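You operate a simulated robot arm through the tools that you are given. There is no shell and no other tool.

Carry out the task below with a simulated robot arm. There is one attempt and no reset: what you move stays moved.

## Task
Ping the red spoke, then the yellow one, and read the green tuner.
Fine: take the brake off and leave it off; lock each on top first and read after each ping; ping no other spoke.

The check looks at the end state, three seconds after you hand in, the way a careful person would. Anything else that was tipped, shoved, dropped, spilled or broken makes it a failure.

## Robot
A 7-joint arm with a three-finger gripper, fixed in place. Base frame: the origin is at the foot of the arm, x ahead of it, y to its left, z up. Units: m, rad, N and s.
Its first joint turns from -2.897 to 2.897 rad. Payload 2.69 kg.
The tool frame sits at the grasp point between the pads (the TCP): z along the fingers, y along the line on which they close. The tips reach 0.03 m beyond it. The gripper opens to 0.128 m. The gripper's body begins 0.117 m behind the TCP.
Orientation is that of the tool frame in the base frame, as a unit quaternion [x, y, z, w]. With the fingers straight down and closing along the base's y, the tool's x points along the base's -x, its y along +y and its z along -z.

## Interface
- The arm moves only by the tool send_rows. Its argument "steps" is one flat list of numbers, 6 for each row, row after row: the shift along the tool's x, y, z in m, then the turn, a rotation vector about the tool's x, y, z in rad. In form: [tx, ty, tz, rx, ry, rz, tx, ty, tz, rx, ry, rz, ...]. A call has 1 to 20 rows; each row is the pose to reach, as a shift and turn from the pose commanded when the call began, along the tool's axes at that moment. "hand" is the gripper command, from -1 (fully open) to 1 (shut), values between in proportion, set as the call begins (left out, the last holds). Rows are played at 5 a second. More than 0.05 m and 0.15 rad between two rows, or a gripper value outside its range, and nothing of the call is played. A pose out of reach is approached as far as the arm can. The call stops where the force on the tool passes 80 N (or 10 N more than at its start, if that is more) or the arm is blocked; 0.2 s more then pass. Each finger halts on what it meets, pressing with about 42 N; the grip force reading is that of the motor and also rises with nothing between the fingers. The clock runs only during rows and for 0.2 s after the last one: add rows that repeat a pose to give the fingers time. It gives the time, the measured TCP pose, the force on the tool (base axes), the opening and the grip force at its end, in the units of the frame above (readings bear some noise), with the torque about the TCP (base axes, N m) and any sound that the robot's microphone picked up.
- Cameras (640 x 400 px; columns grow to the right, rows downward): "scene" is fixed at [0.2245, 0.6527, 1.576]; the picture's right is [-0.70, -0.71, 0.00], its down [-0.40, 0.39, -0.83] and it looks along [0.59, -0.58, -0.56] (base axes); focal length 345 px, centre (320, 200). "wrist" rides on the gripper at [0.058, 0.054, -0.131] in the tool frame; the picture's right is [-0.68, 0.74, 0.00], its down [-0.62, -0.57, -0.55] and it looks along [-0.40, -0.37, 0.84] (tool axes); focal length 234 px, centre (320, 200). There is no depth. A picture from a camera that has moved, and an enlarged one, comes with that camera's place and axes in the base frame and with its lens. The place of the scene camera against the robot may be out by one fixed shift of up to 0.012 m in any direction.
- capture(camera): a new picture of that camera. It takes no simulated time.
- lift_body(by): slides the trunk up (or, below 0, down) by that many m; the arm rides with it, the base frame stays. It gives what a move gives, with no picture.
- inspect(camera, box): a new picture of the part [left, top, right, bottom] of that camera's present view, enlarged. It takes no simulated time.
- hand_in(): hands the job in; it is judged then, once.

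Places have to be worked out from the pictures, the camera data and where the tool is seen. Open the gripper and draw the arm clear of the work before you hand the job in, unless the task says otherwise.

The tools are called after "Emit:" as name(argument=value, ...) on one line, values as JSON. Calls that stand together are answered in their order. send_rows: Moves the arm, as the interface text tells. Its arguments: {"type":"object","properties":{"steps":{"type":"array","items":{"type":"number"}},"hand":{"type":"number"}},"required":["steps"]} The other tools are called the same way: lift_body (by) slides the trunk up or down; capture (camera) takes a picture; inspect (camera, box) takes an enlarged picture of a part of a camera's view; hand_in () hands the job in.

At the start:

```text
t: 0.0
tcp_pos: [0.579, -0.1653, 1.197]
tool_rot: [0.0, 1.0, 0.0, 0.0]
wrist_force: [0.4, 0.4, 0.5]
torque: [0.0, 0.02, 0.02]
width: 0.1279
grip_force: 0.1
trunk travel left (down, up): [-0.15, 0.2]
```

scene: 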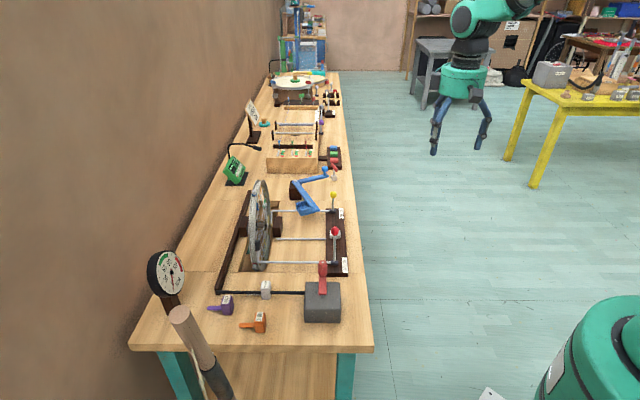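
wrist: 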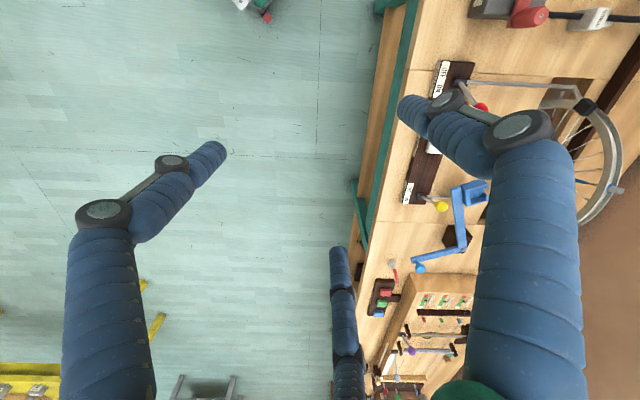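

I'll start by looking closely at the bench in the scene camera, to read the labels and identify the parts.

Emit:
inspect(camera="scene", box=[200, 160, 380, 280])

Emit:
inspect(camera="scene", box=[130, 240, 370, 390])

Emit:
inspect(camera="scene", box=[200, 60, 380, 180])

Emit:
inspect(camera="wrist", box=[360, 0, 640, 240])

```text
3.33 times, centred on (290, 220) of scene
camera zoom: at [0.2245, 0.6527, 1.576], right [-0.7, -0.71, 0.0], down [-0.4, 0.39, -0.83], along [0.59, -0.58, -0.56], focal length 1151 px, centre (420, 133)
```

zoom: 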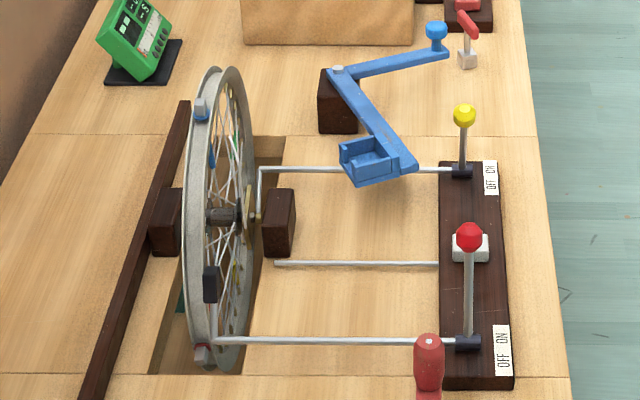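

```text
2.67 times, centred on (250, 315) of scene
camera zoom: at [0.2245, 0.6527, 1.576], right [-0.7, -0.71, 0.0], down [-0.4, 0.39, -0.83], along [0.59, -0.58, -0.56], focal length 921 px, centre (507, -107)
```

zoom: 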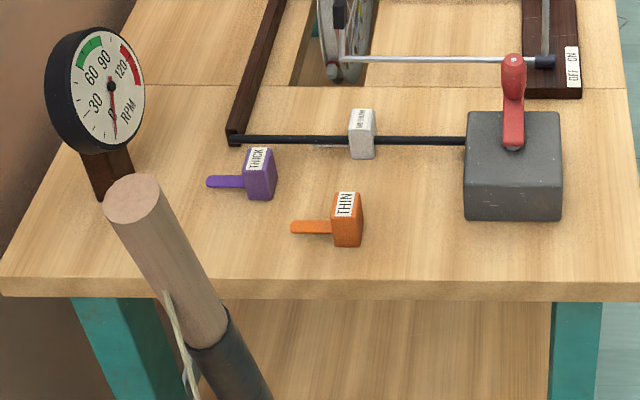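

```text
3.33 times, centred on (290, 120) of scene
camera zoom: at [0.2245, 0.6527, 1.576], right [-0.7, -0.71, 0.0], down [-0.4, 0.39, -0.83], along [0.59, -0.58, -0.56], focal length 1151 px, centre (420, 467)
```

zoom: 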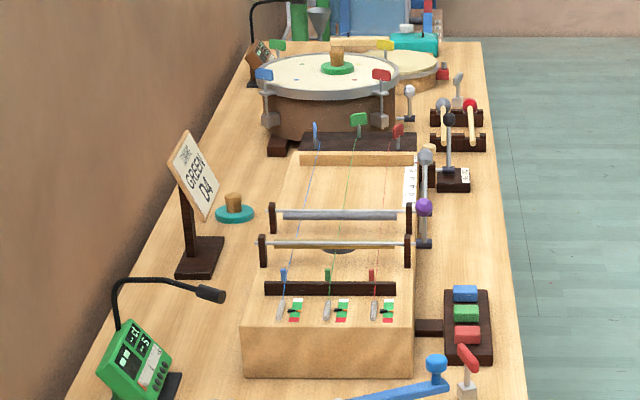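

```text
1.67 times, centred on (500, 120) of wrist
camera zoom: at [0.5208, -0.1114, 1.3273], right [0.68, 0.74, 0.0], down [0.62, -0.57, 0.55], along [0.4, -0.37, -0.84], focal length 390 px, centre (20, 333)
```

zoom: 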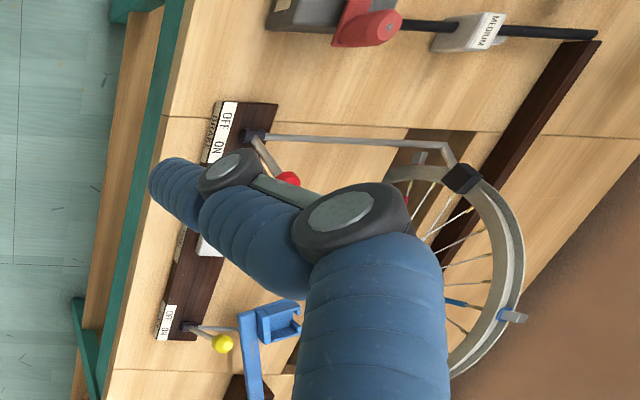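

The bench runs at about 45° to the base axes. I put the red knob near (0.78, 0.04, 0.89), which is well below the tool, so I'll move the wrist camera at constant height to look over the wheel station.

Emit:
send_rows(steps=[-0.0115, 0.041, 0, 0, 0, 0, -0.023, 0.0825, 0, 0, 0, 0, -0.0345, 0.124, 0, 0, 0, 0, -0.046, 0.165, 0, 0, 0, 0, -0.0575, 0.206, 0, 0, 0, 0, -0.069, 0.2475, 0, 0, 0, 0, -0.0805, 0.289, 0, 0, 0, 0, -0.092, 0.33, 0, 0, 0, 0])

Emit:
capture(camera="wrist")

Emit:
capture(camera="scene")

```text
t: 1.8
tcp_pos: [0.6699, 0.1655, 1.1958]
tool_rot: [0.0, 1.0, 0.0, 0.001]
wrist_force: [0.1, 0.2, -0.3]
torque: [0.0, -0.04, 0.0]
width: 0.128
grip_force: 0.1
trunk travel left (down, up): [-0.15, 0.2]
```

```text
taken
camera wrist: at [0.6122, 0.2194, 1.3266], right [0.68, 0.74, 0.0], down [0.62, -0.57, 0.55], along [0.4, -0.37, -0.84], focal length 234 px, centre (320, 200)
```

wrist: 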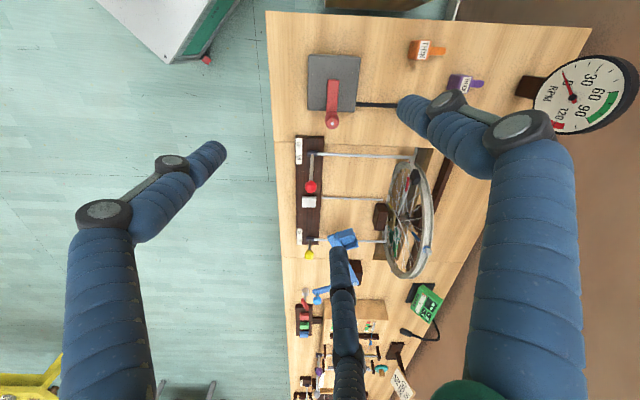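

```text
taken
```

scene: 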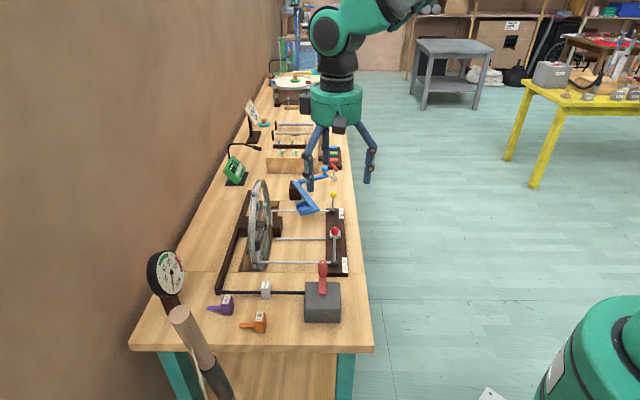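

The wheel station is now clear between the fingers, so I'll enlarge it.

Emit:
inspect(camera="wrist", box=[270, 120, 470, 300])

Emit:
inspect(camera="wrist", box=[280, 130, 370, 200])

Emit:
inspect(camera="wrist", box=[350, 140, 450, 290])

Emit:
inspect(camera="wrist", box=[280, 190, 380, 260])

Emit:
inspect(camera="wrist", box=[270, 20, 420, 140])

Emit:
inspect(camera="wrist", box=[280, 260, 460, 400])

```text
2.22 times, centred on (370, 210) of wrist
camera zoom: at [0.6122, 0.2194, 1.3266], right [0.68, 0.74, 0.0], down [0.62, -0.57, 0.55], along [0.4, -0.37, -0.84], focal length 520 px, centre (209, 178)
```

zoom: 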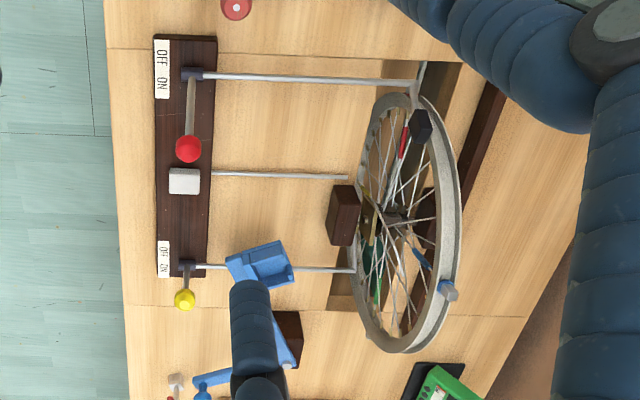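

```text
5.71 times, centred on (325, 165) of wrist
camera zoom: at [0.6122, 0.2194, 1.3266], right [0.68, 0.74, 0.0], down [0.62, -0.57, 0.55], along [0.4, -0.37, -0.84], focal length 1338 px, centre (291, 400)
```

zoom: 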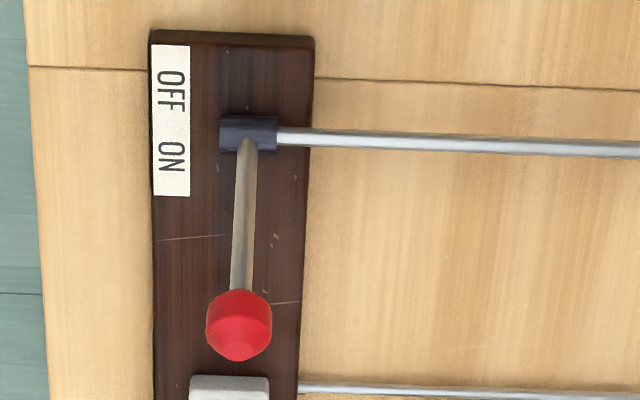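

```text
2.67 times, centred on (400, 215) of wrist
camera zoom: at [0.6122, 0.2194, 1.3266], right [0.68, 0.74, 0.0], down [0.62, -0.57, 0.55], along [0.4, -0.37, -0.84], focal length 624 px, centre (107, 160)
```

zoom: 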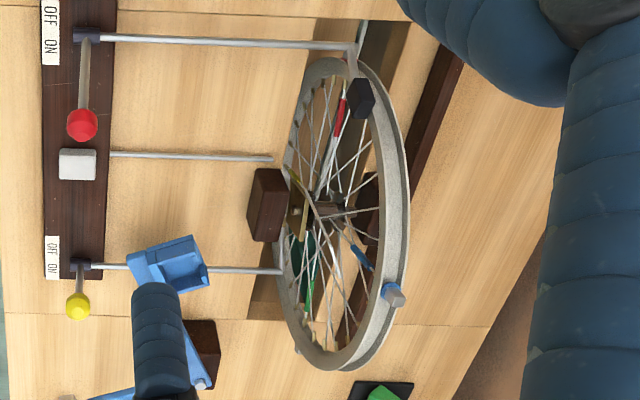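

```text
5.71 times, centred on (330, 225) of wrist
camera zoom: at [0.6122, 0.2194, 1.3266], right [0.68, 0.74, 0.0], down [0.62, -0.57, 0.55], along [0.4, -0.37, -0.84], focal length 1338 px, centre (263, 57)
```

zoom: 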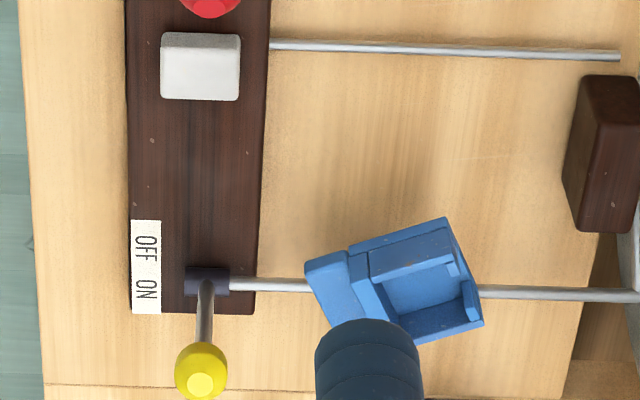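

```text
3.33 times, centred on (345, 80) of wrist
camera zoom: at [0.6122, 0.2194, 1.3266], right [0.68, 0.74, 0.0], down [0.62, -0.57, 0.55], along [0.4, -0.37, -0.84], focal length 781 px, centre (237, 600)
```

zoom: 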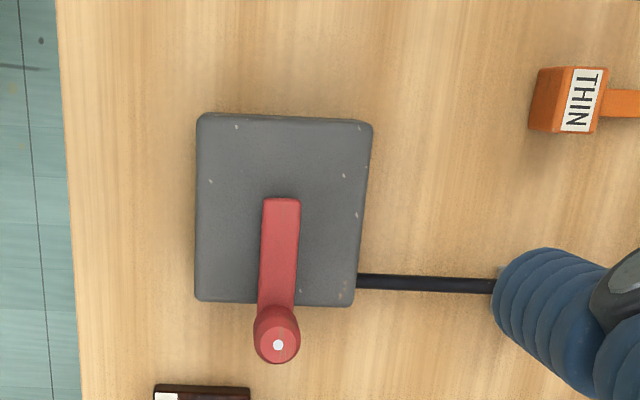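

```text
2.86 times, centred on (370, 330) of wrist
camera zoom: at [0.6122, 0.2194, 1.3266], right [0.68, 0.74, 0.0], down [0.62, -0.57, 0.55], along [0.4, -0.37, -0.84], focal length 669 px, centre (177, -171)
```

zoom: 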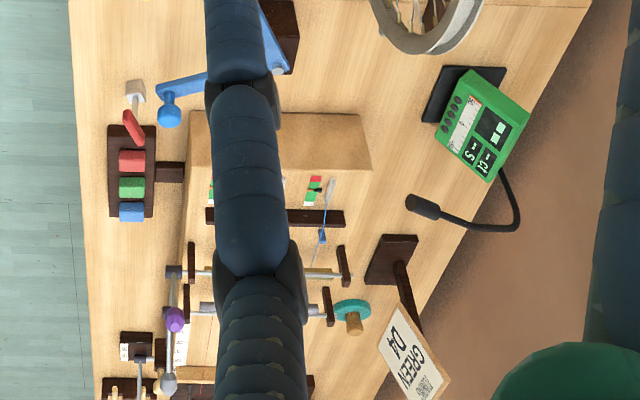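

I think the red-knob lever is the brake (its rod runs to a pad on the rim) and the yellow-knob lever is the lock. The grey box with the red crank seems to drive the wheel. I'll enlarge the tuner, the signs and the wheel in the scene view.

Emit:
inspect(camera="scene", box=[215, 140, 265, 190])

Emit:
inspect(camera="scene", box=[240, 90, 280, 150])

Emit:
inspect(camera="scene", box=[235, 170, 315, 280])

Emit:
inspect(camera="scene", box=[280, 150, 360, 220])

Emit:
inspect(camera="scene", box=[310, 200, 360, 280])

Emit:
inspect(camera="wrist", box=[400, 270, 450, 330])

```text
8.00 times, centred on (240, 165) of scene
camera zoom: at [0.2245, 0.6527, 1.576], right [-0.7, -0.71, 0.0], down [-0.4, 0.39, -0.83], along [0.59, -0.58, -0.56], focal length 2762 px, centre (960, 480)
```

zoom: 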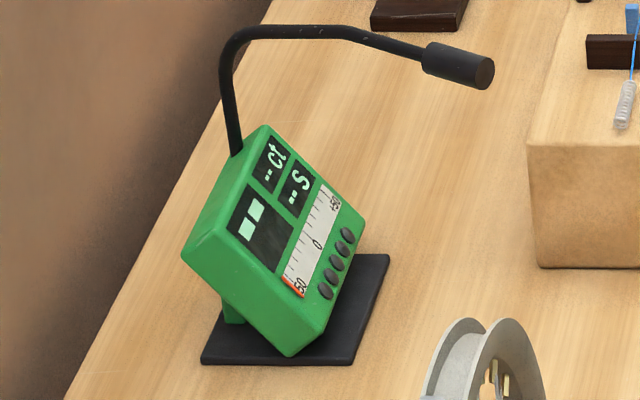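

```text
6.67 times, centred on (260, 120) of scene
camera zoom: at [0.2245, 0.6527, 1.576], right [-0.7, -0.71, 0.0], down [-0.4, 0.39, -0.83], along [0.59, -0.58, -0.56], focal length 2301 px, centre (720, 733)
```

zoom: 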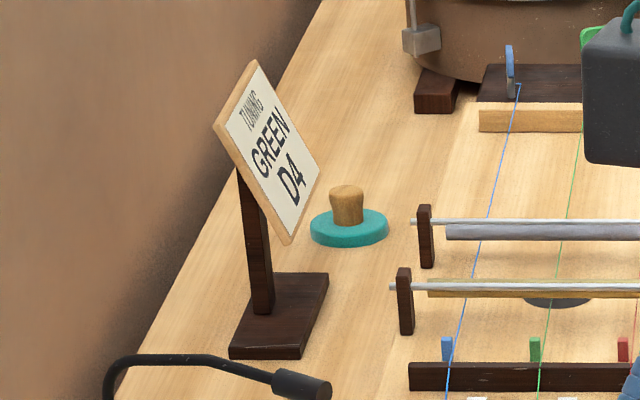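

```text
3.64 times, centred on (275, 225) of scene
camera zoom: at [0.2245, 0.6527, 1.576], right [-0.7, -0.71, 0.0], down [-0.4, 0.39, -0.83], along [0.59, -0.58, -0.56], focal length 1255 px, centre (484, 109)
```

zoom: 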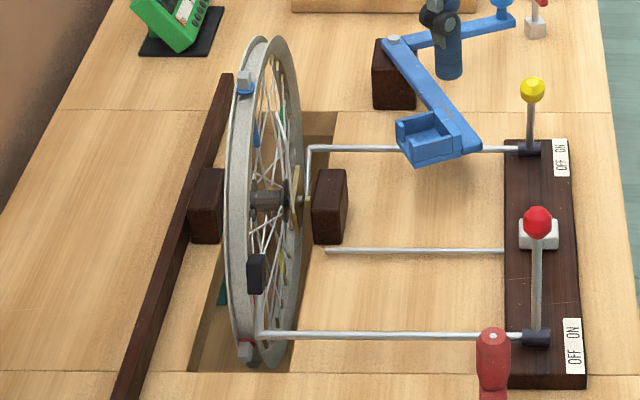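

```text
5.71 times, centred on (320, 185) of scene
camera zoom: at [0.2245, 0.6527, 1.576], right [-0.7, -0.71, 0.0], down [-0.4, 0.39, -0.83], along [0.59, -0.58, -0.56], focal length 1973 px, centre (320, 286)
```

zoom: 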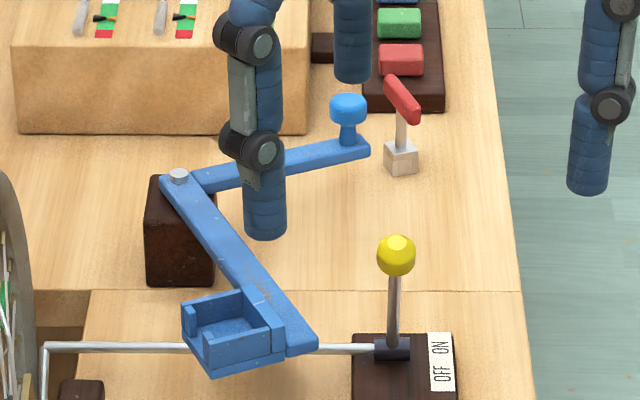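

```text
5.00 times, centred on (335, 240) of scene
camera zoom: at [0.2245, 0.6527, 1.576], right [-0.7, -0.71, 0.0], down [-0.4, 0.39, -0.83], along [0.59, -0.58, -0.56], focal length 1726 px, centre (245, 0)
```

zoom: 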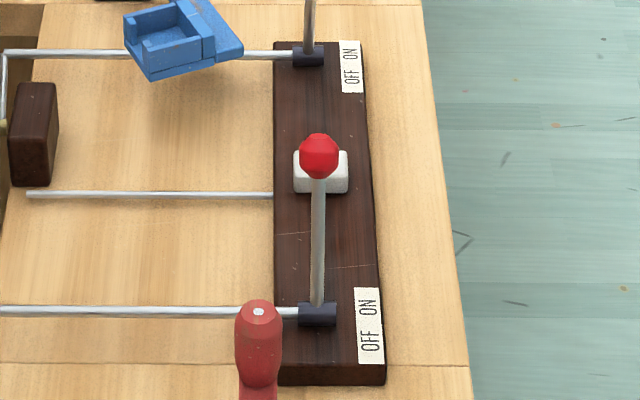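

```text
6.67 times, centred on (425, 300) of wrist
camera zoom: at [0.6122, 0.2194, 1.3266], right [0.68, 0.74, 0.0], down [0.62, -0.57, 0.55], along [0.4, -0.37, -0.84], focal length 1561 px, centre (-380, -467)
```

zoom: 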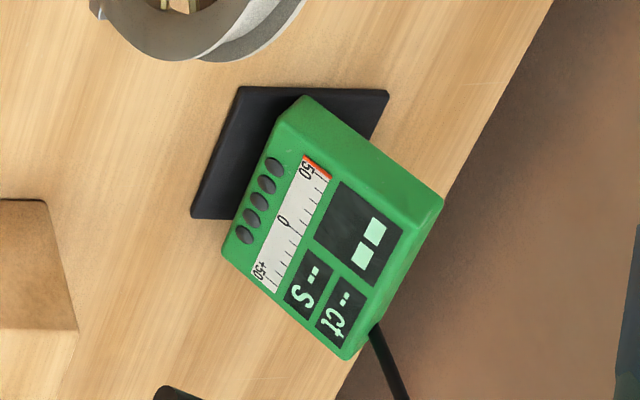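

The bench top comes out at z≈0.75 with its front edge at w≈0.48. Here u runs along the bench and w runs toward the wall. I'll shift the camera toward the near end to see the picks and the crank.

Emit:
send_rows(steps=[-0.007, 0.04, 0, 0, 0, 0, -0.014, 0.08, 0, 0, 0, 0, -0.014, 0.12, 0, 0, 0, 0, -0.014, 0.156, 0, 0, 0, 0])

Emit:
capture(camera="wrist")

Emit:
inspect(camera="wrist", box=[230, 60, 430, 200])

Emit:
inspect(camera="wrist", box=[230, 200, 430, 330])

```text
t: 2.8
tcp_pos: [0.6829, 0.3209, 1.1956]
tool_rot: [0.0, 1.0, 0.0, -0.001]
wrist_force: [-1.7, 0.4, 0.2]
torque: [0.03, -0.04, 0.05]
width: 0.1281
grip_force: 0.0
trunk travel left (down, up): [-0.15, 0.2]
```

```text
taken
camera wrist: at [0.6261, 0.3746, 1.3269], right [0.68, 0.74, 0.0], down [0.62, -0.57, 0.55], along [0.4, -0.37, -0.84], focal length 234 px, centre (320, 200)
```

wrist: 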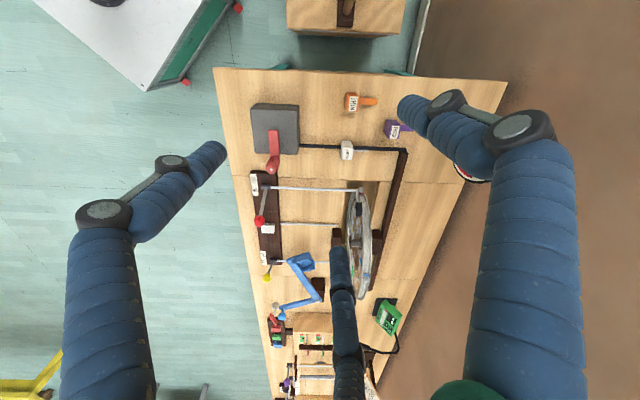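

```text
2.86 times, centred on (330, 130) of wrist
camera zoom: at [0.6261, 0.3746, 1.3269], right [0.68, 0.74, 0.0], down [0.62, -0.57, 0.55], along [0.4, -0.37, -0.84], focal length 669 px, centre (291, 400)
```

zoom: 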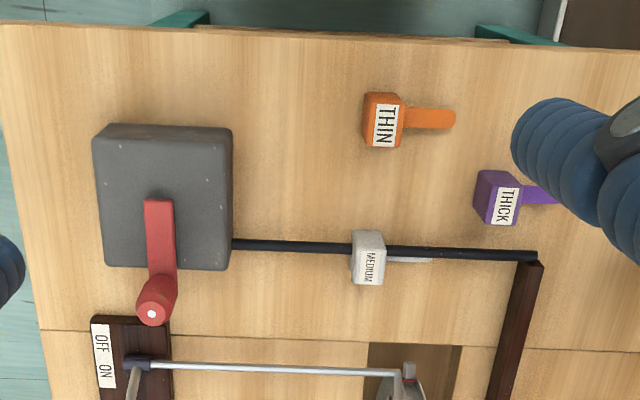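

```text
3.08 times, centred on (330, 265) of wrist
camera zoom: at [0.6261, 0.3746, 1.3269], right [0.68, 0.74, 0.0], down [0.62, -0.57, 0.55], along [0.4, -0.37, -0.84], focal length 720 px, centre (289, 0)
```

zoom: 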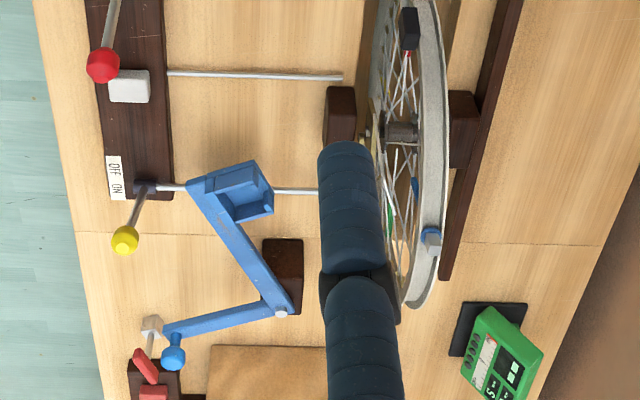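

The three picks (THIN orange, THICK purple, MEDIUM grey) lie on the bench, each with a tongue, and the blue arm's box looks like an empty pick holder. Next I'll look at the lever strip and the white block from the robot's side, turning the camera to face the wall.

Emit:
send_rows(steps=[0.0075, -0.0453, 0, 0, 0, -0.1428, 0.0151, -0.0906, 0, 0, 0, -0.2856, 0.0226, -0.1358, 0, 0, 0, -0.4284, 0.0302, -0.1811, 0, 0, 0, -0.5712, 0.0377, -0.2264, 0, 0, 0, -0.714, 0.0453, -0.2716, 0, 0, 0, -0.8568, 0.0528, -0.3169, 0, 0, 0, -0.9996, 0.0604, -0.3622, 0, 0, 0, -1.1424, 0.0679, -0.4075, 0, 0, 0, -1.2852, 0.0755, -0.4527, 0, 0, 0, -1.428, 0.083, -0.498, 0, 0, 0, -1.5708])

Emit:
capture(camera="wrist")

Emit:
inspect(camera="wrist", box=[200, 60, 430, 220])

```text
t: 5.2
tcp_pos: [0.6027, -0.1772, 1.1968]
tool_rot: [0.708, -0.706, 0.0, 0.0]
wrist_force: [-0.5, 0.4, -1.5]
torque: [-0.03, 0.02, 0.0]
width: 0.1279
grip_force: 0.0
trunk travel left (down, up): [-0.15, 0.2]
```

```text
taken
camera wrist: at [0.5494, -0.2353, 1.3278], right [-0.74, 0.68, 0.0], down [0.56, 0.62, 0.55], along [0.37, 0.4, -0.84], focal length 234 px, centre (320, 200)
```

wrist: 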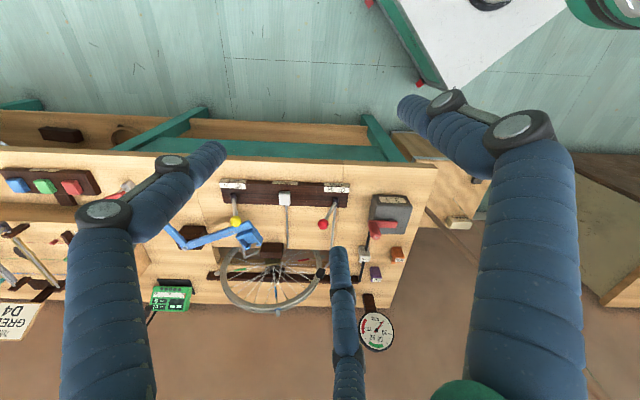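

```text
2.50 times, centred on (315, 140) of wrist
camera zoom: at [0.5494, -0.2353, 1.3278], right [-0.74, 0.68, 0.0], down [0.56, 0.62, 0.55], along [0.37, 0.4, -0.84], focal length 585 px, centre (332, 350)
```

zoom: 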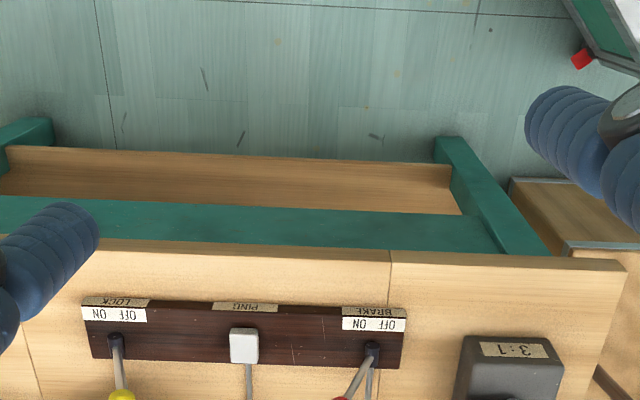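

The labels read LOCK (yellow lever), PING (white key) and BRAKE (red lever), and the crank box is marked 3:1. I'll enlarge the other parts of this view.

Emit:
inspect(camera="wrist", box=[200, 170, 360, 270])

Emit:
inspect(camera="wrist", box=[200, 230, 340, 320])

Emit:
inspect(camera="wrist", box=[340, 180, 420, 360])

Emit:
inspect(camera="wrist", box=[0, 150, 240, 340])

Emit:
inspect(camera="wrist", box=[210, 170, 270, 270])

Emit:
inspect(camera="wrist", box=[130, 270, 210, 320])

```text
4.00 times, centred on (280, 220) of wrist
camera zoom: at [0.5494, -0.2353, 1.3278], right [-0.74, 0.68, 0.0], down [0.56, 0.62, 0.55], along [0.37, 0.4, -0.84], focal length 937 px, centre (480, 120)
```

zoom: 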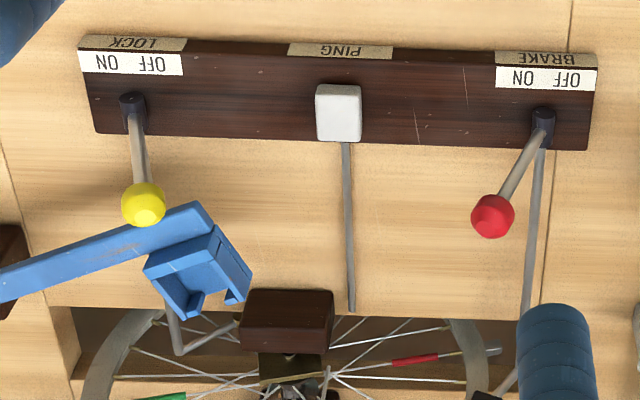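

```text
4.44 times, centred on (270, 275) of wrist
camera zoom: at [0.5494, -0.2353, 1.3278], right [-0.74, 0.68, 0.0], down [0.56, 0.62, 0.55], along [0.37, 0.4, -0.84], focal length 1041 px, centre (542, -133)
```

zoom: 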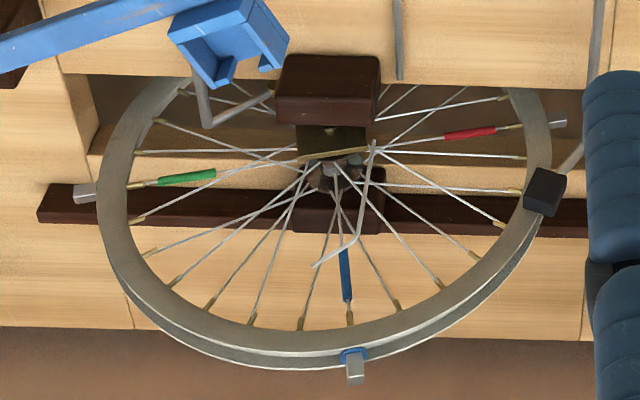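

```text
2.22 times, centred on (380, 270) of wrist
camera zoom: at [0.5494, -0.2353, 1.3278], right [-0.74, 0.68, 0.0], down [0.56, 0.62, 0.55], along [0.37, 0.4, -0.84], focal length 520 px, centre (187, 44)
```

zoom: 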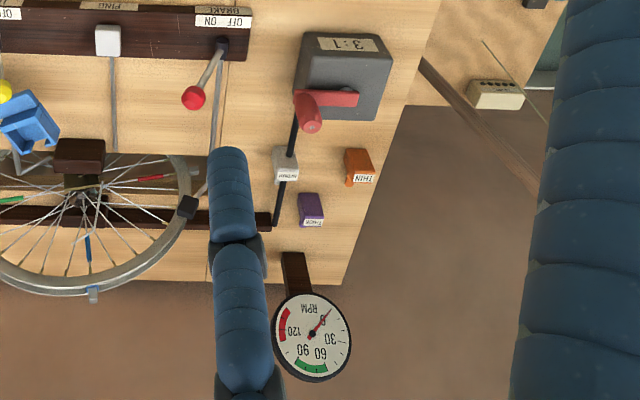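

```text
2.11 times, centred on (120, 245) of wrist
camera zoom: at [0.5494, -0.2353, 1.3278], right [-0.74, 0.68, 0.0], down [0.56, 0.62, 0.55], along [0.37, 0.4, -0.84], focal length 493 px, centre (741, 105)
```

zoom: 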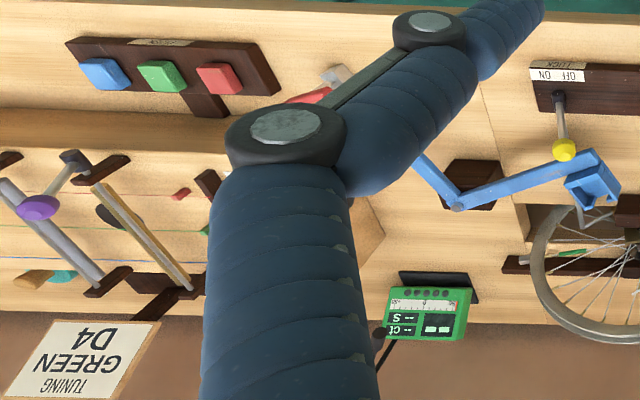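

```text
4.00 times, centred on (240, 220) of wrist
camera zoom: at [0.5494, -0.2353, 1.3278], right [-0.74, 0.68, 0.0], down [0.56, 0.62, 0.55], along [0.37, 0.4, -0.84], focal length 937 px, centre (640, 120)
```

zoom: 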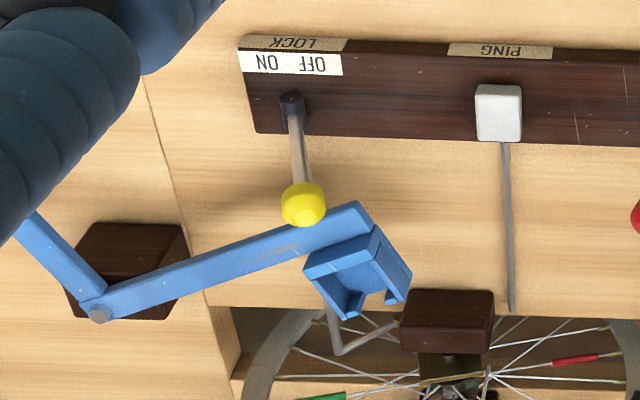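

```text
8.00 times, centred on (170, 295) of wrist
camera zoom: at [0.5494, -0.2353, 1.3278], right [-0.74, 0.68, 0.0], down [0.56, 0.62, 0.55], along [0.37, 0.4, -0.84], focal length 1873 px, centre (1520, -560)
```

zoom: 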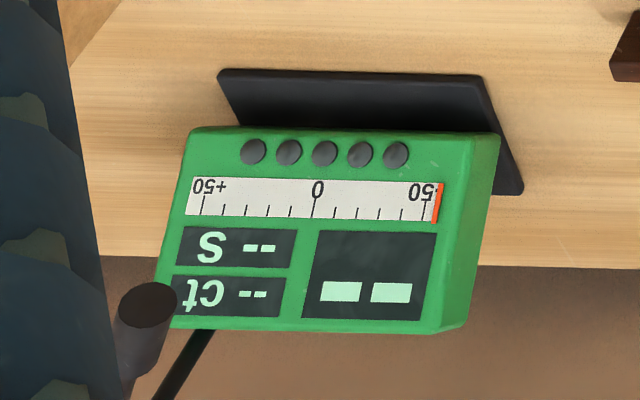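

The brake is ON (red knob tilted toward +u) and the lock is OFF. Blue is on top, red is at the −u side, green at the +u side, and yellow should be at the bottom. Here I'll turn the tool so it closes along the bench and shut the gripper, to see its real shape before touching anything.

Emit:
send_rows(hand=1, steps=[0, 0, 0, 0, 0, 0.1309, 0, 0, 0, 0, 0, 0.2618, 0, 0, 0, 0, 0, 0.3927, 0, 0, 0, 0, 0, 0.5236, 0, 0, 0, 0, 0, 0.6545, 0, 0, 0, 0, 0, 0.7854, 0, 0, 0, 0, 0, 0.7854])

Emit:
capture(camera="wrist")

Emit:
capture(camera="scene")

```text
t: 6.8
tcp_pos: [0.6011, -0.178, 1.196]
tool_rot: [-0.383, 0.924, 0.0, 0.0]
wrist_force: [-0.7, -0.8, 0.8]
torque: [-0.01, 0.04, 0.03]
width: 0.0021
grip_force: 31.8
trunk travel left (down, up): [-0.15, 0.2]
```

```text
taken
camera wrist: at [0.523, -0.1805, 1.3271], right [-0.04, 1.0, 0.0], down [0.84, 0.03, 0.55], along [0.55, 0.02, -0.84], focal length 234 px, centre (320, 200)
```

wrist: 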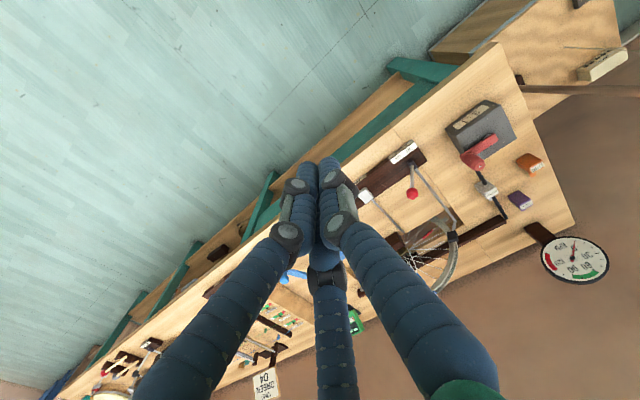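

```text
taken
```

scene: 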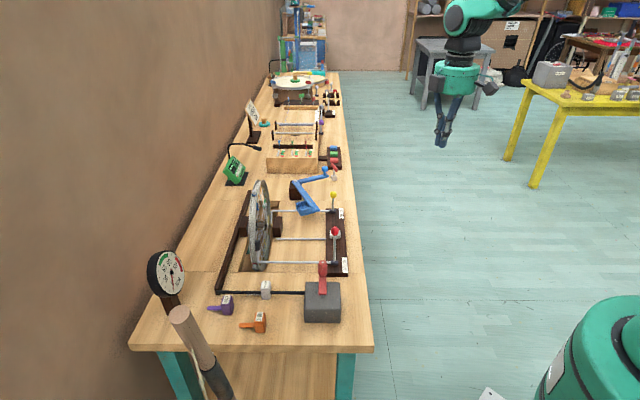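

Closed, the tips bunch together into a narrow end. Tool x now points along −w and tool y along −u. I'll move above a point on the +u side of the red knob (knob ≈ u 0.532, w 0.577, z 0.887) and take a picture.

Emit:
send_rows(steps=[-0.046, -0.0065, 0, 0, 0, 0, -0.093, -0.013, 0, 0, 0, 0, -0.139, -0.0195, 0, 0, 0, 0, -0.185, -0.026, 0, 0, 0, 0, -0.232, -0.0325, 0, 0, 0, 0, -0.278, -0.045, 0.03, 0, 0, 0, -0.278, -0.049, 0.078, 0, 0, 0, -0.278, -0.049, 0.126, 0, 0, 0, -0.278, -0.049, 0.17, 0, 0, 0])

Emit:
capture(camera="wrist")

Emit:
inspect(camera="scene", box=[290, 170, 390, 280])

```text
refused: row 6 steps farther than a row can; nothing moved
```

```text
taken
camera wrist: at [0.523, -0.1805, 1.3271], right [-0.04, 1.0, 0.0], down [0.84, 0.03, 0.55], along [0.55, 0.02, -0.84], focal length 234 px, centre (320, 200)
```

wrist: 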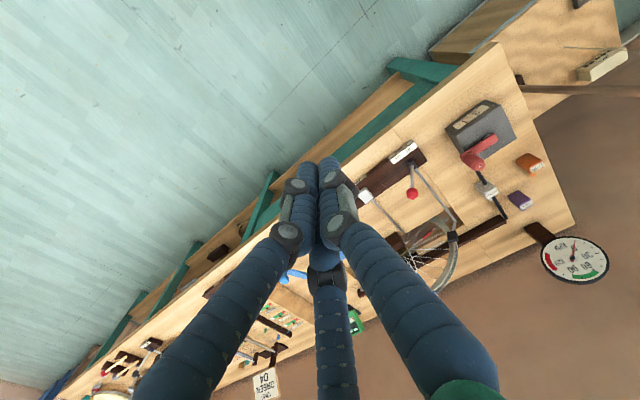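

```text
3.64 times, centred on (340, 225) of scene
camera zoom: at [0.2245, 0.6527, 1.576], right [-0.7, -0.71, 0.0], down [-0.4, 0.39, -0.83], along [0.59, -0.58, -0.56], focal length 1255 px, centre (247, 109)
```

zoom: 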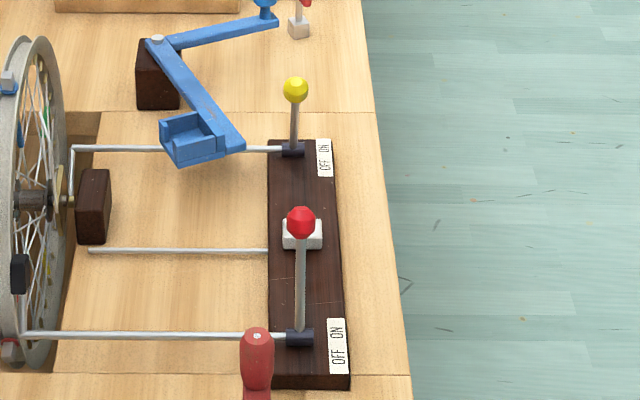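

The call was refused because one row stepped too far. I'm resending the approach with smaller steps.

Emit:
send_rows(steps=[-0.046, -0.0065, 0, 0, 0, 0, -0.093, -0.013, 0, 0, 0, 0, -0.139, -0.0195, 0, 0, 0, 0, -0.185, -0.026, 0, 0, 0, 0, -0.232, -0.0325, 0, 0, 0, 0, -0.278, -0.04, 0, 0, 0, 0, -0.278, -0.049, 0.04, 0, 0, 0, -0.278, -0.049, 0.08, 0, 0, 0, -0.278, -0.049, 0.12, 0, 0, 0, -0.278, -0.049, 0.16, 0, 0, 0])

Emit:
capture(camera="wrist")

Emit:
inspect(camera="scene", box=[290, 170, 390, 280])

```text
t: 9.0
tcp_pos: [0.8328, -0.0151, 1.0357]
tool_rot: [-0.382, 0.924, 0.001, -0.001]
wrist_force: [0.0, -0.2, 0.0]
torque: [0.02, 0.0, 0.01]
width: 0.0018
grip_force: 31.1
trunk travel left (down, up): [-0.15, 0.2]
```

```text
taken
camera wrist: at [0.7537, -0.0186, 1.1665], right [-0.04, 1.0, 0.0], down [0.83, 0.04, 0.55], along [0.55, 0.02, -0.84], focal length 234 px, centre (320, 200)
```

wrist: 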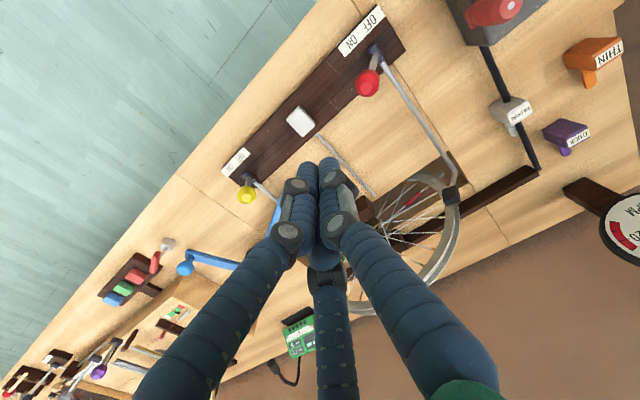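

```text
3.64 times, centred on (340, 225) of scene
camera zoom: at [0.2245, 0.6527, 1.576], right [-0.7, -0.71, 0.0], down [-0.4, 0.39, -0.83], along [0.59, -0.58, -0.56], focal length 1255 px, centre (247, 109)
```

zoom: 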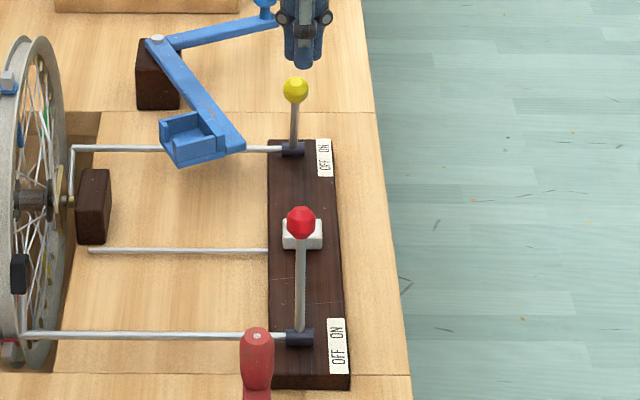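

This view confirms the red knob at u≈0.530, w≈0.577, and the tool is 0.07 m to its +u side. I'll lower the fingertips beside the knob without touching it.

Emit:
send_rows(steps=[0, 0, 0.04, 0, 0, 0, 0, 0, 0.08, 0, 0, 0, 0, 0, 0.115, 0, 0, 0, 0, 0, 0.138, 0, 0, 0])

Emit:
capture(camera="wrist")

Emit:
inspect(camera="scene", box=[290, 170, 390, 280])

```text
t: 10.0
tcp_pos: [0.8328, -0.0155, 0.8981]
tool_rot: [-0.382, 0.924, 0.0, 0.0]
wrist_force: [-0.7, 0.7, 0.9]
torque: [-0.02, 0.0, 0.01]
width: 0.002
grip_force: 32.2
trunk travel left (down, up): [-0.15, 0.2]
```

```text
taken
camera wrist: at [0.7545, -0.0191, 1.0291], right [-0.04, 1.0, 0.0], down [0.83, 0.04, 0.55], along [0.55, 0.02, -0.84], focal length 234 px, centre (320, 200)
```

wrist: 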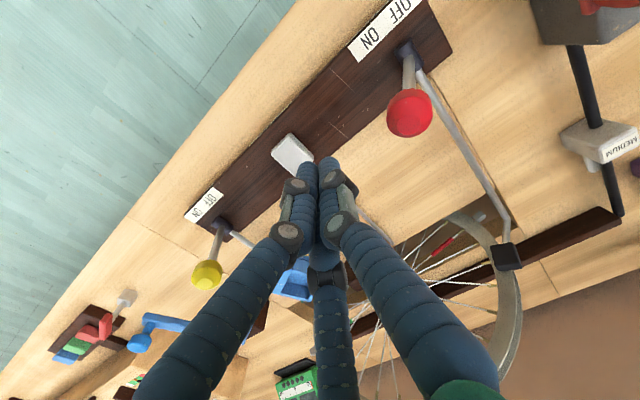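

```text
3.64 times, centred on (340, 225) of scene
camera zoom: at [0.2245, 0.6527, 1.576], right [-0.7, -0.71, 0.0], down [-0.4, 0.39, -0.83], along [0.59, -0.58, -0.56], focal length 1255 px, centre (247, 109)
```

zoom: 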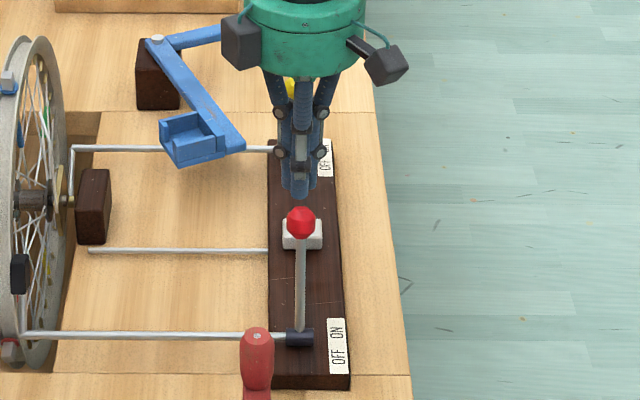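

The tips are at the knob's height, level with it in w. I'll push slowly toward −u (OFF).

Emit:
send_rows(steps=[0, 0.02, 0, 0, 0, 0, 0, 0.035, 0, 0, 0, 0, 0, 0.045, 0, 0, 0, 0, 0, 0.055, 0, 0, 0, 0, 0, 0.065, 0, 0, 0, 0, 0, 0.075, 0, 0, 0, 0, 0, 0.085, 0, 0, 0, 0, 0, 0.095, 0, 0, 0, 0, 0, 0.105, 0, 0, 0, 0])

Emit:
capture(camera="wrist")

Emit:
inspect(camera="scene", box=[250, 170, 390, 280])

```text
t: 12.0
tcp_pos: [0.7569, 0.0594, 0.8988]
tool_rot: [-0.382, 0.924, -0.001, 0.001]
wrist_force: [1.0, -0.4, -0.2]
torque: [-0.01, 0.02, 0.0]
width: 0.0021
grip_force: 31.6
trunk travel left (down, up): [-0.15, 0.2]
```

```text
taken
camera wrist: at [0.6795, 0.0556, 1.0293], right [-0.04, 1.0, 0.0], down [0.84, 0.04, 0.55], along [0.55, 0.02, -0.84], focal length 234 px, centre (320, 200)
```

wrist: 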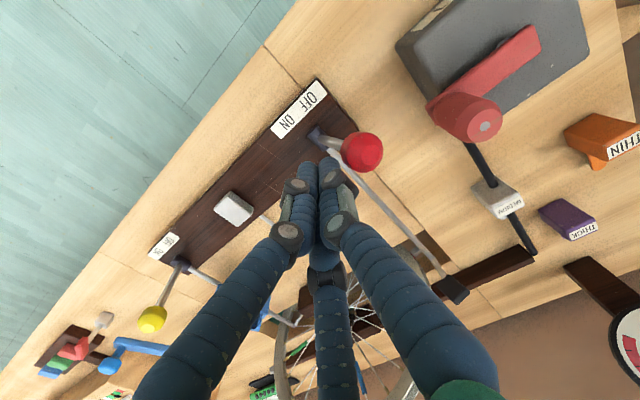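

```text
3.64 times, centred on (320, 225) of scene
camera zoom: at [0.2245, 0.6527, 1.576], right [-0.7, -0.71, 0.0], down [-0.4, 0.39, -0.83], along [0.59, -0.58, -0.56], focal length 1255 px, centre (320, 109)
```

zoom: 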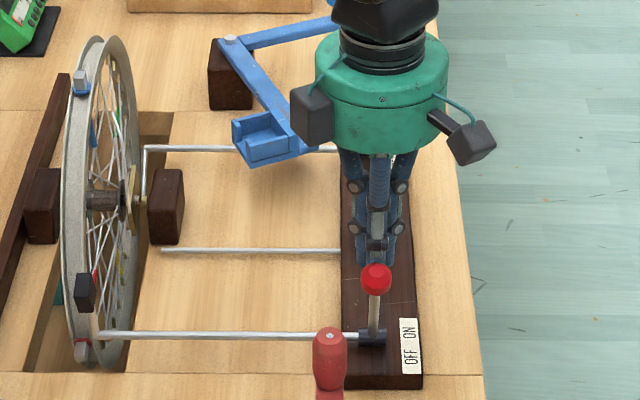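

The red knob is now at u≈0.459 and the force is back to zero, so the brake is off. I'll back away, rise, and check the wheel and the crank.

Emit:
send_rows(steps=[0, -0.02, 0, 0, 0, 0, 0, -0.02, -0.04, 0, 0, 0, 0, -0.02, -0.08, 0, 0, 0, 0.03, -0.02, -0.12, 0, 0, 0, 0.06, -0.02, -0.16, 0, 0, 0, 0.1, -0.02, -0.18, 0, 0, 0, 0.14, -0.02, -0.19, 0, 0, 0, 0.18, -0.02, -0.19, 0, 0, 0])

Emit:
capture(camera="wrist")

Emit:
inspect(camera="scene", box=[230, 160, 370, 280])

Emit:
inspect(camera="wrist", box=[320, 120, 520, 320])

```text
t: 13.8
tcp_pos: [0.645, -0.0812, 1.0882]
tool_rot: [-0.383, 0.924, 0.0, 0.0]
wrist_force: [-0.2, -0.8, 0.3]
torque: [-0.01, 0.02, -0.01]
width: 0.0018
grip_force: 31.5
trunk travel left (down, up): [-0.15, 0.2]
```

```text
taken
camera wrist: at [0.5669, -0.085, 1.2186], right [-0.04, 1.0, 0.0], down [0.84, 0.04, 0.55], along [0.55, 0.02, -0.84], focal length 234 px, centre (320, 200)
```

wrist: 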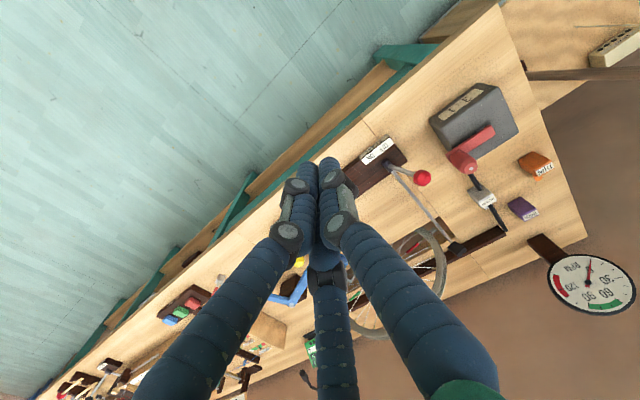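

```text
3.33 times, centred on (300, 220) of scene
camera zoom: at [0.2245, 0.6527, 1.576], right [-0.7, -0.71, 0.0], down [-0.4, 0.39, -0.83], along [0.59, -0.58, -0.56], focal length 1151 px, centre (387, 133)
```

zoom: 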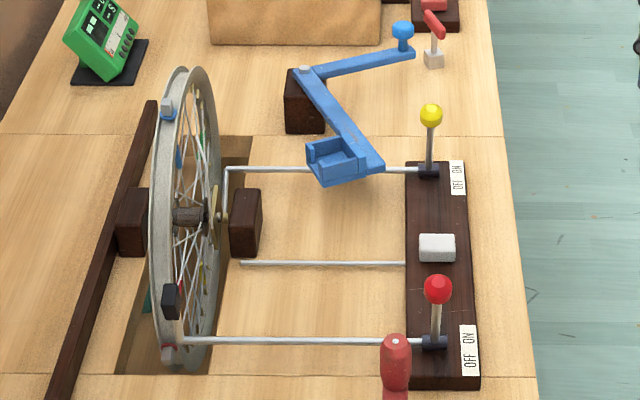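

```text
2.00 times, centred on (420, 220) of wrist
camera zoom: at [0.5669, -0.085, 1.2186], right [-0.04, 1.0, 0.0], down [0.84, 0.04, 0.55], along [0.55, 0.02, -0.84], focal length 468 px, centre (120, 160)
```

zoom: 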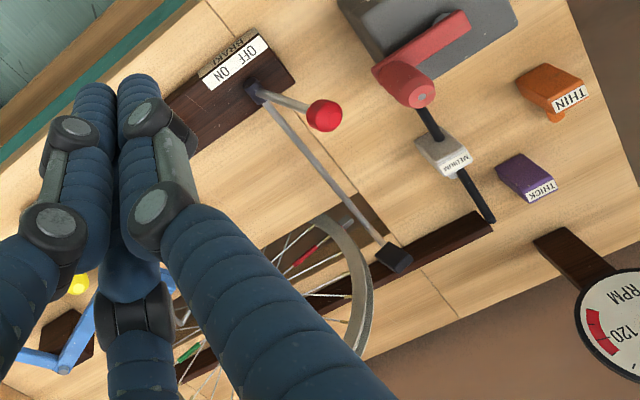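

The brake pad is off the rim and the wheel has stayed put with blue on top. I'll open the gripper and look at the crank from above.

Emit:
send_rows(hand=-1, steps=[-0.03, 0.035, 0, 0, 0, 0, -0.06, 0.07, 0, 0, 0, 0, -0.09, 0.105, 0, 0, 0, 0, -0.12, 0.14, 0, 0, 0, 0])

Emit:
capture(camera="wrist")

Emit:
inspect(camera="wrist", box=[240, 60, 440, 220])

```text
t: 14.8
tcp_pos: [0.6296, 0.102, 1.0869]
tool_rot: [-0.383, 0.924, 0.0, 0.0]
wrist_force: [1.0, -0.5, -0.3]
torque: [0.04, -0.03, -0.01]
width: 0.1279
grip_force: 0.1
trunk travel left (down, up): [-0.15, 0.2]
```

```text
taken
camera wrist: at [0.552, 0.0984, 1.2191], right [-0.04, 1.0, 0.0], down [0.84, 0.04, 0.55], along [0.55, 0.02, -0.84], focal length 234 px, centre (320, 200)
```

wrist: 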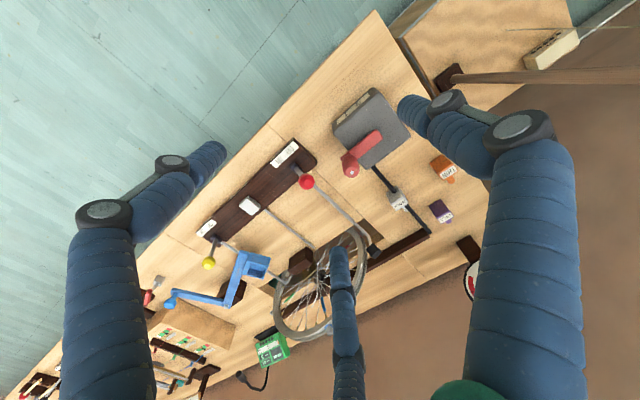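

```text
2.50 times, centred on (340, 140) of wrist
camera zoom: at [0.552, 0.0984, 1.2191], right [-0.04, 1.0, 0.0], down [0.84, 0.04, 0.55], along [0.55, 0.02, -0.84], focal length 585 px, centre (270, 350)
```

zoom: 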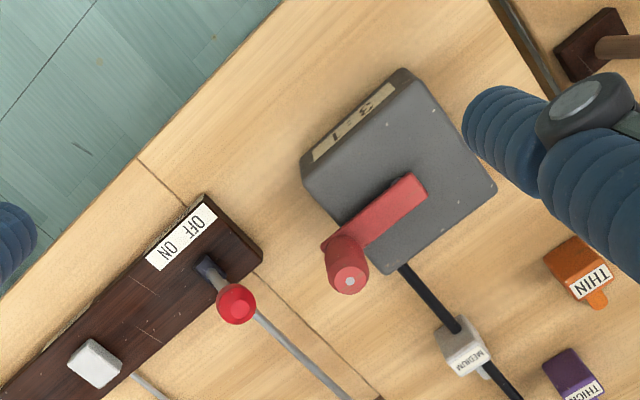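

From two views, the crank handle is at about (u 0.395, w 0.616) with its top at z≈0.883. The pivot is near (0.337, 0.612) and the box top is at about 0.82. I'll shut the fingers and lower them beside the handle on its −w side, keeping the tips above the box, so I can push it around like a post.

Emit:
send_rows(hand=1, steps=[-0.023, -0.003, 0, 0, 0, 0, -0.045, -0.005, 0, 0, 0, 0, -0.045, -0.005, 0, 0, 0, 0, -0.045, -0.005, 0.045, 0, 0, 0, -0.045, -0.005, 0.09, 0, 0, 0, -0.045, -0.005, 0.135, 0, 0, 0, -0.045, -0.005, 0.175, 0, 0, 0, -0.045, -0.005, 0.2, 0, 0, 0, -0.045, -0.005, 0.213, 0, 0, 0])

Emit:
capture(camera="wrist")

Emit:
inspect(camera="scene", box=[230, 160, 370, 340])

```text
t: 16.8
tcp_pos: [0.6651, 0.1291, 0.8749]
tool_rot: [-0.383, 0.924, 0.0, -0.001]
wrist_force: [-0.3, -0.4, -0.6]
torque: [-0.01, 0.01, 0.03]
width: 0.0022
grip_force: 31.6
trunk travel left (down, up): [-0.15, 0.2]
```

```text
taken
camera wrist: at [0.5879, 0.1264, 1.0063], right [-0.04, 1.0, 0.0], down [0.84, 0.04, 0.55], along [0.55, 0.02, -0.84], focal length 234 px, centre (320, 200)
```

wrist: 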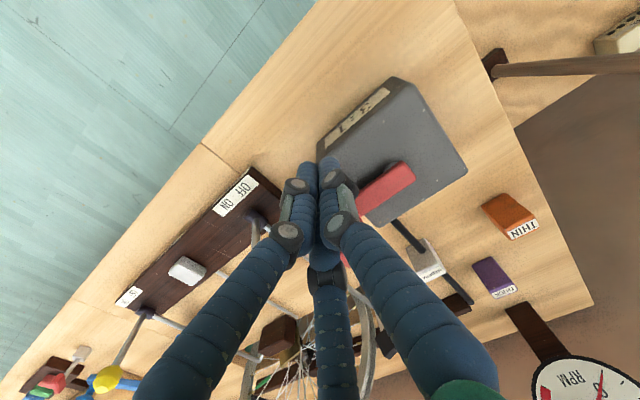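

```text
2.22 times, centred on (300, 250) of scene
camera zoom: at [0.2245, 0.6527, 1.576], right [-0.7, -0.71, 0.0], down [-0.4, 0.39, -0.83], along [0.59, -0.58, -0.56], focal length 767 px, centre (364, 89)
```

zoom: 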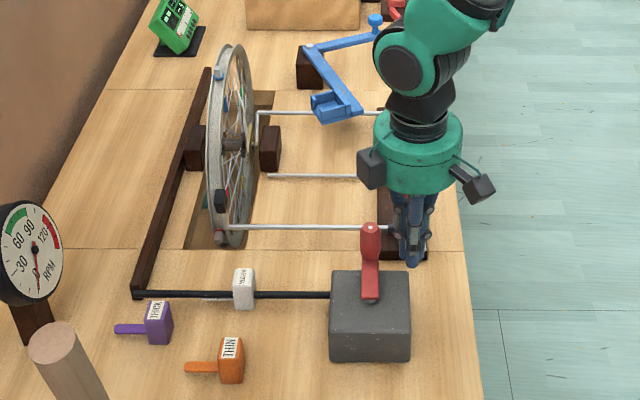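

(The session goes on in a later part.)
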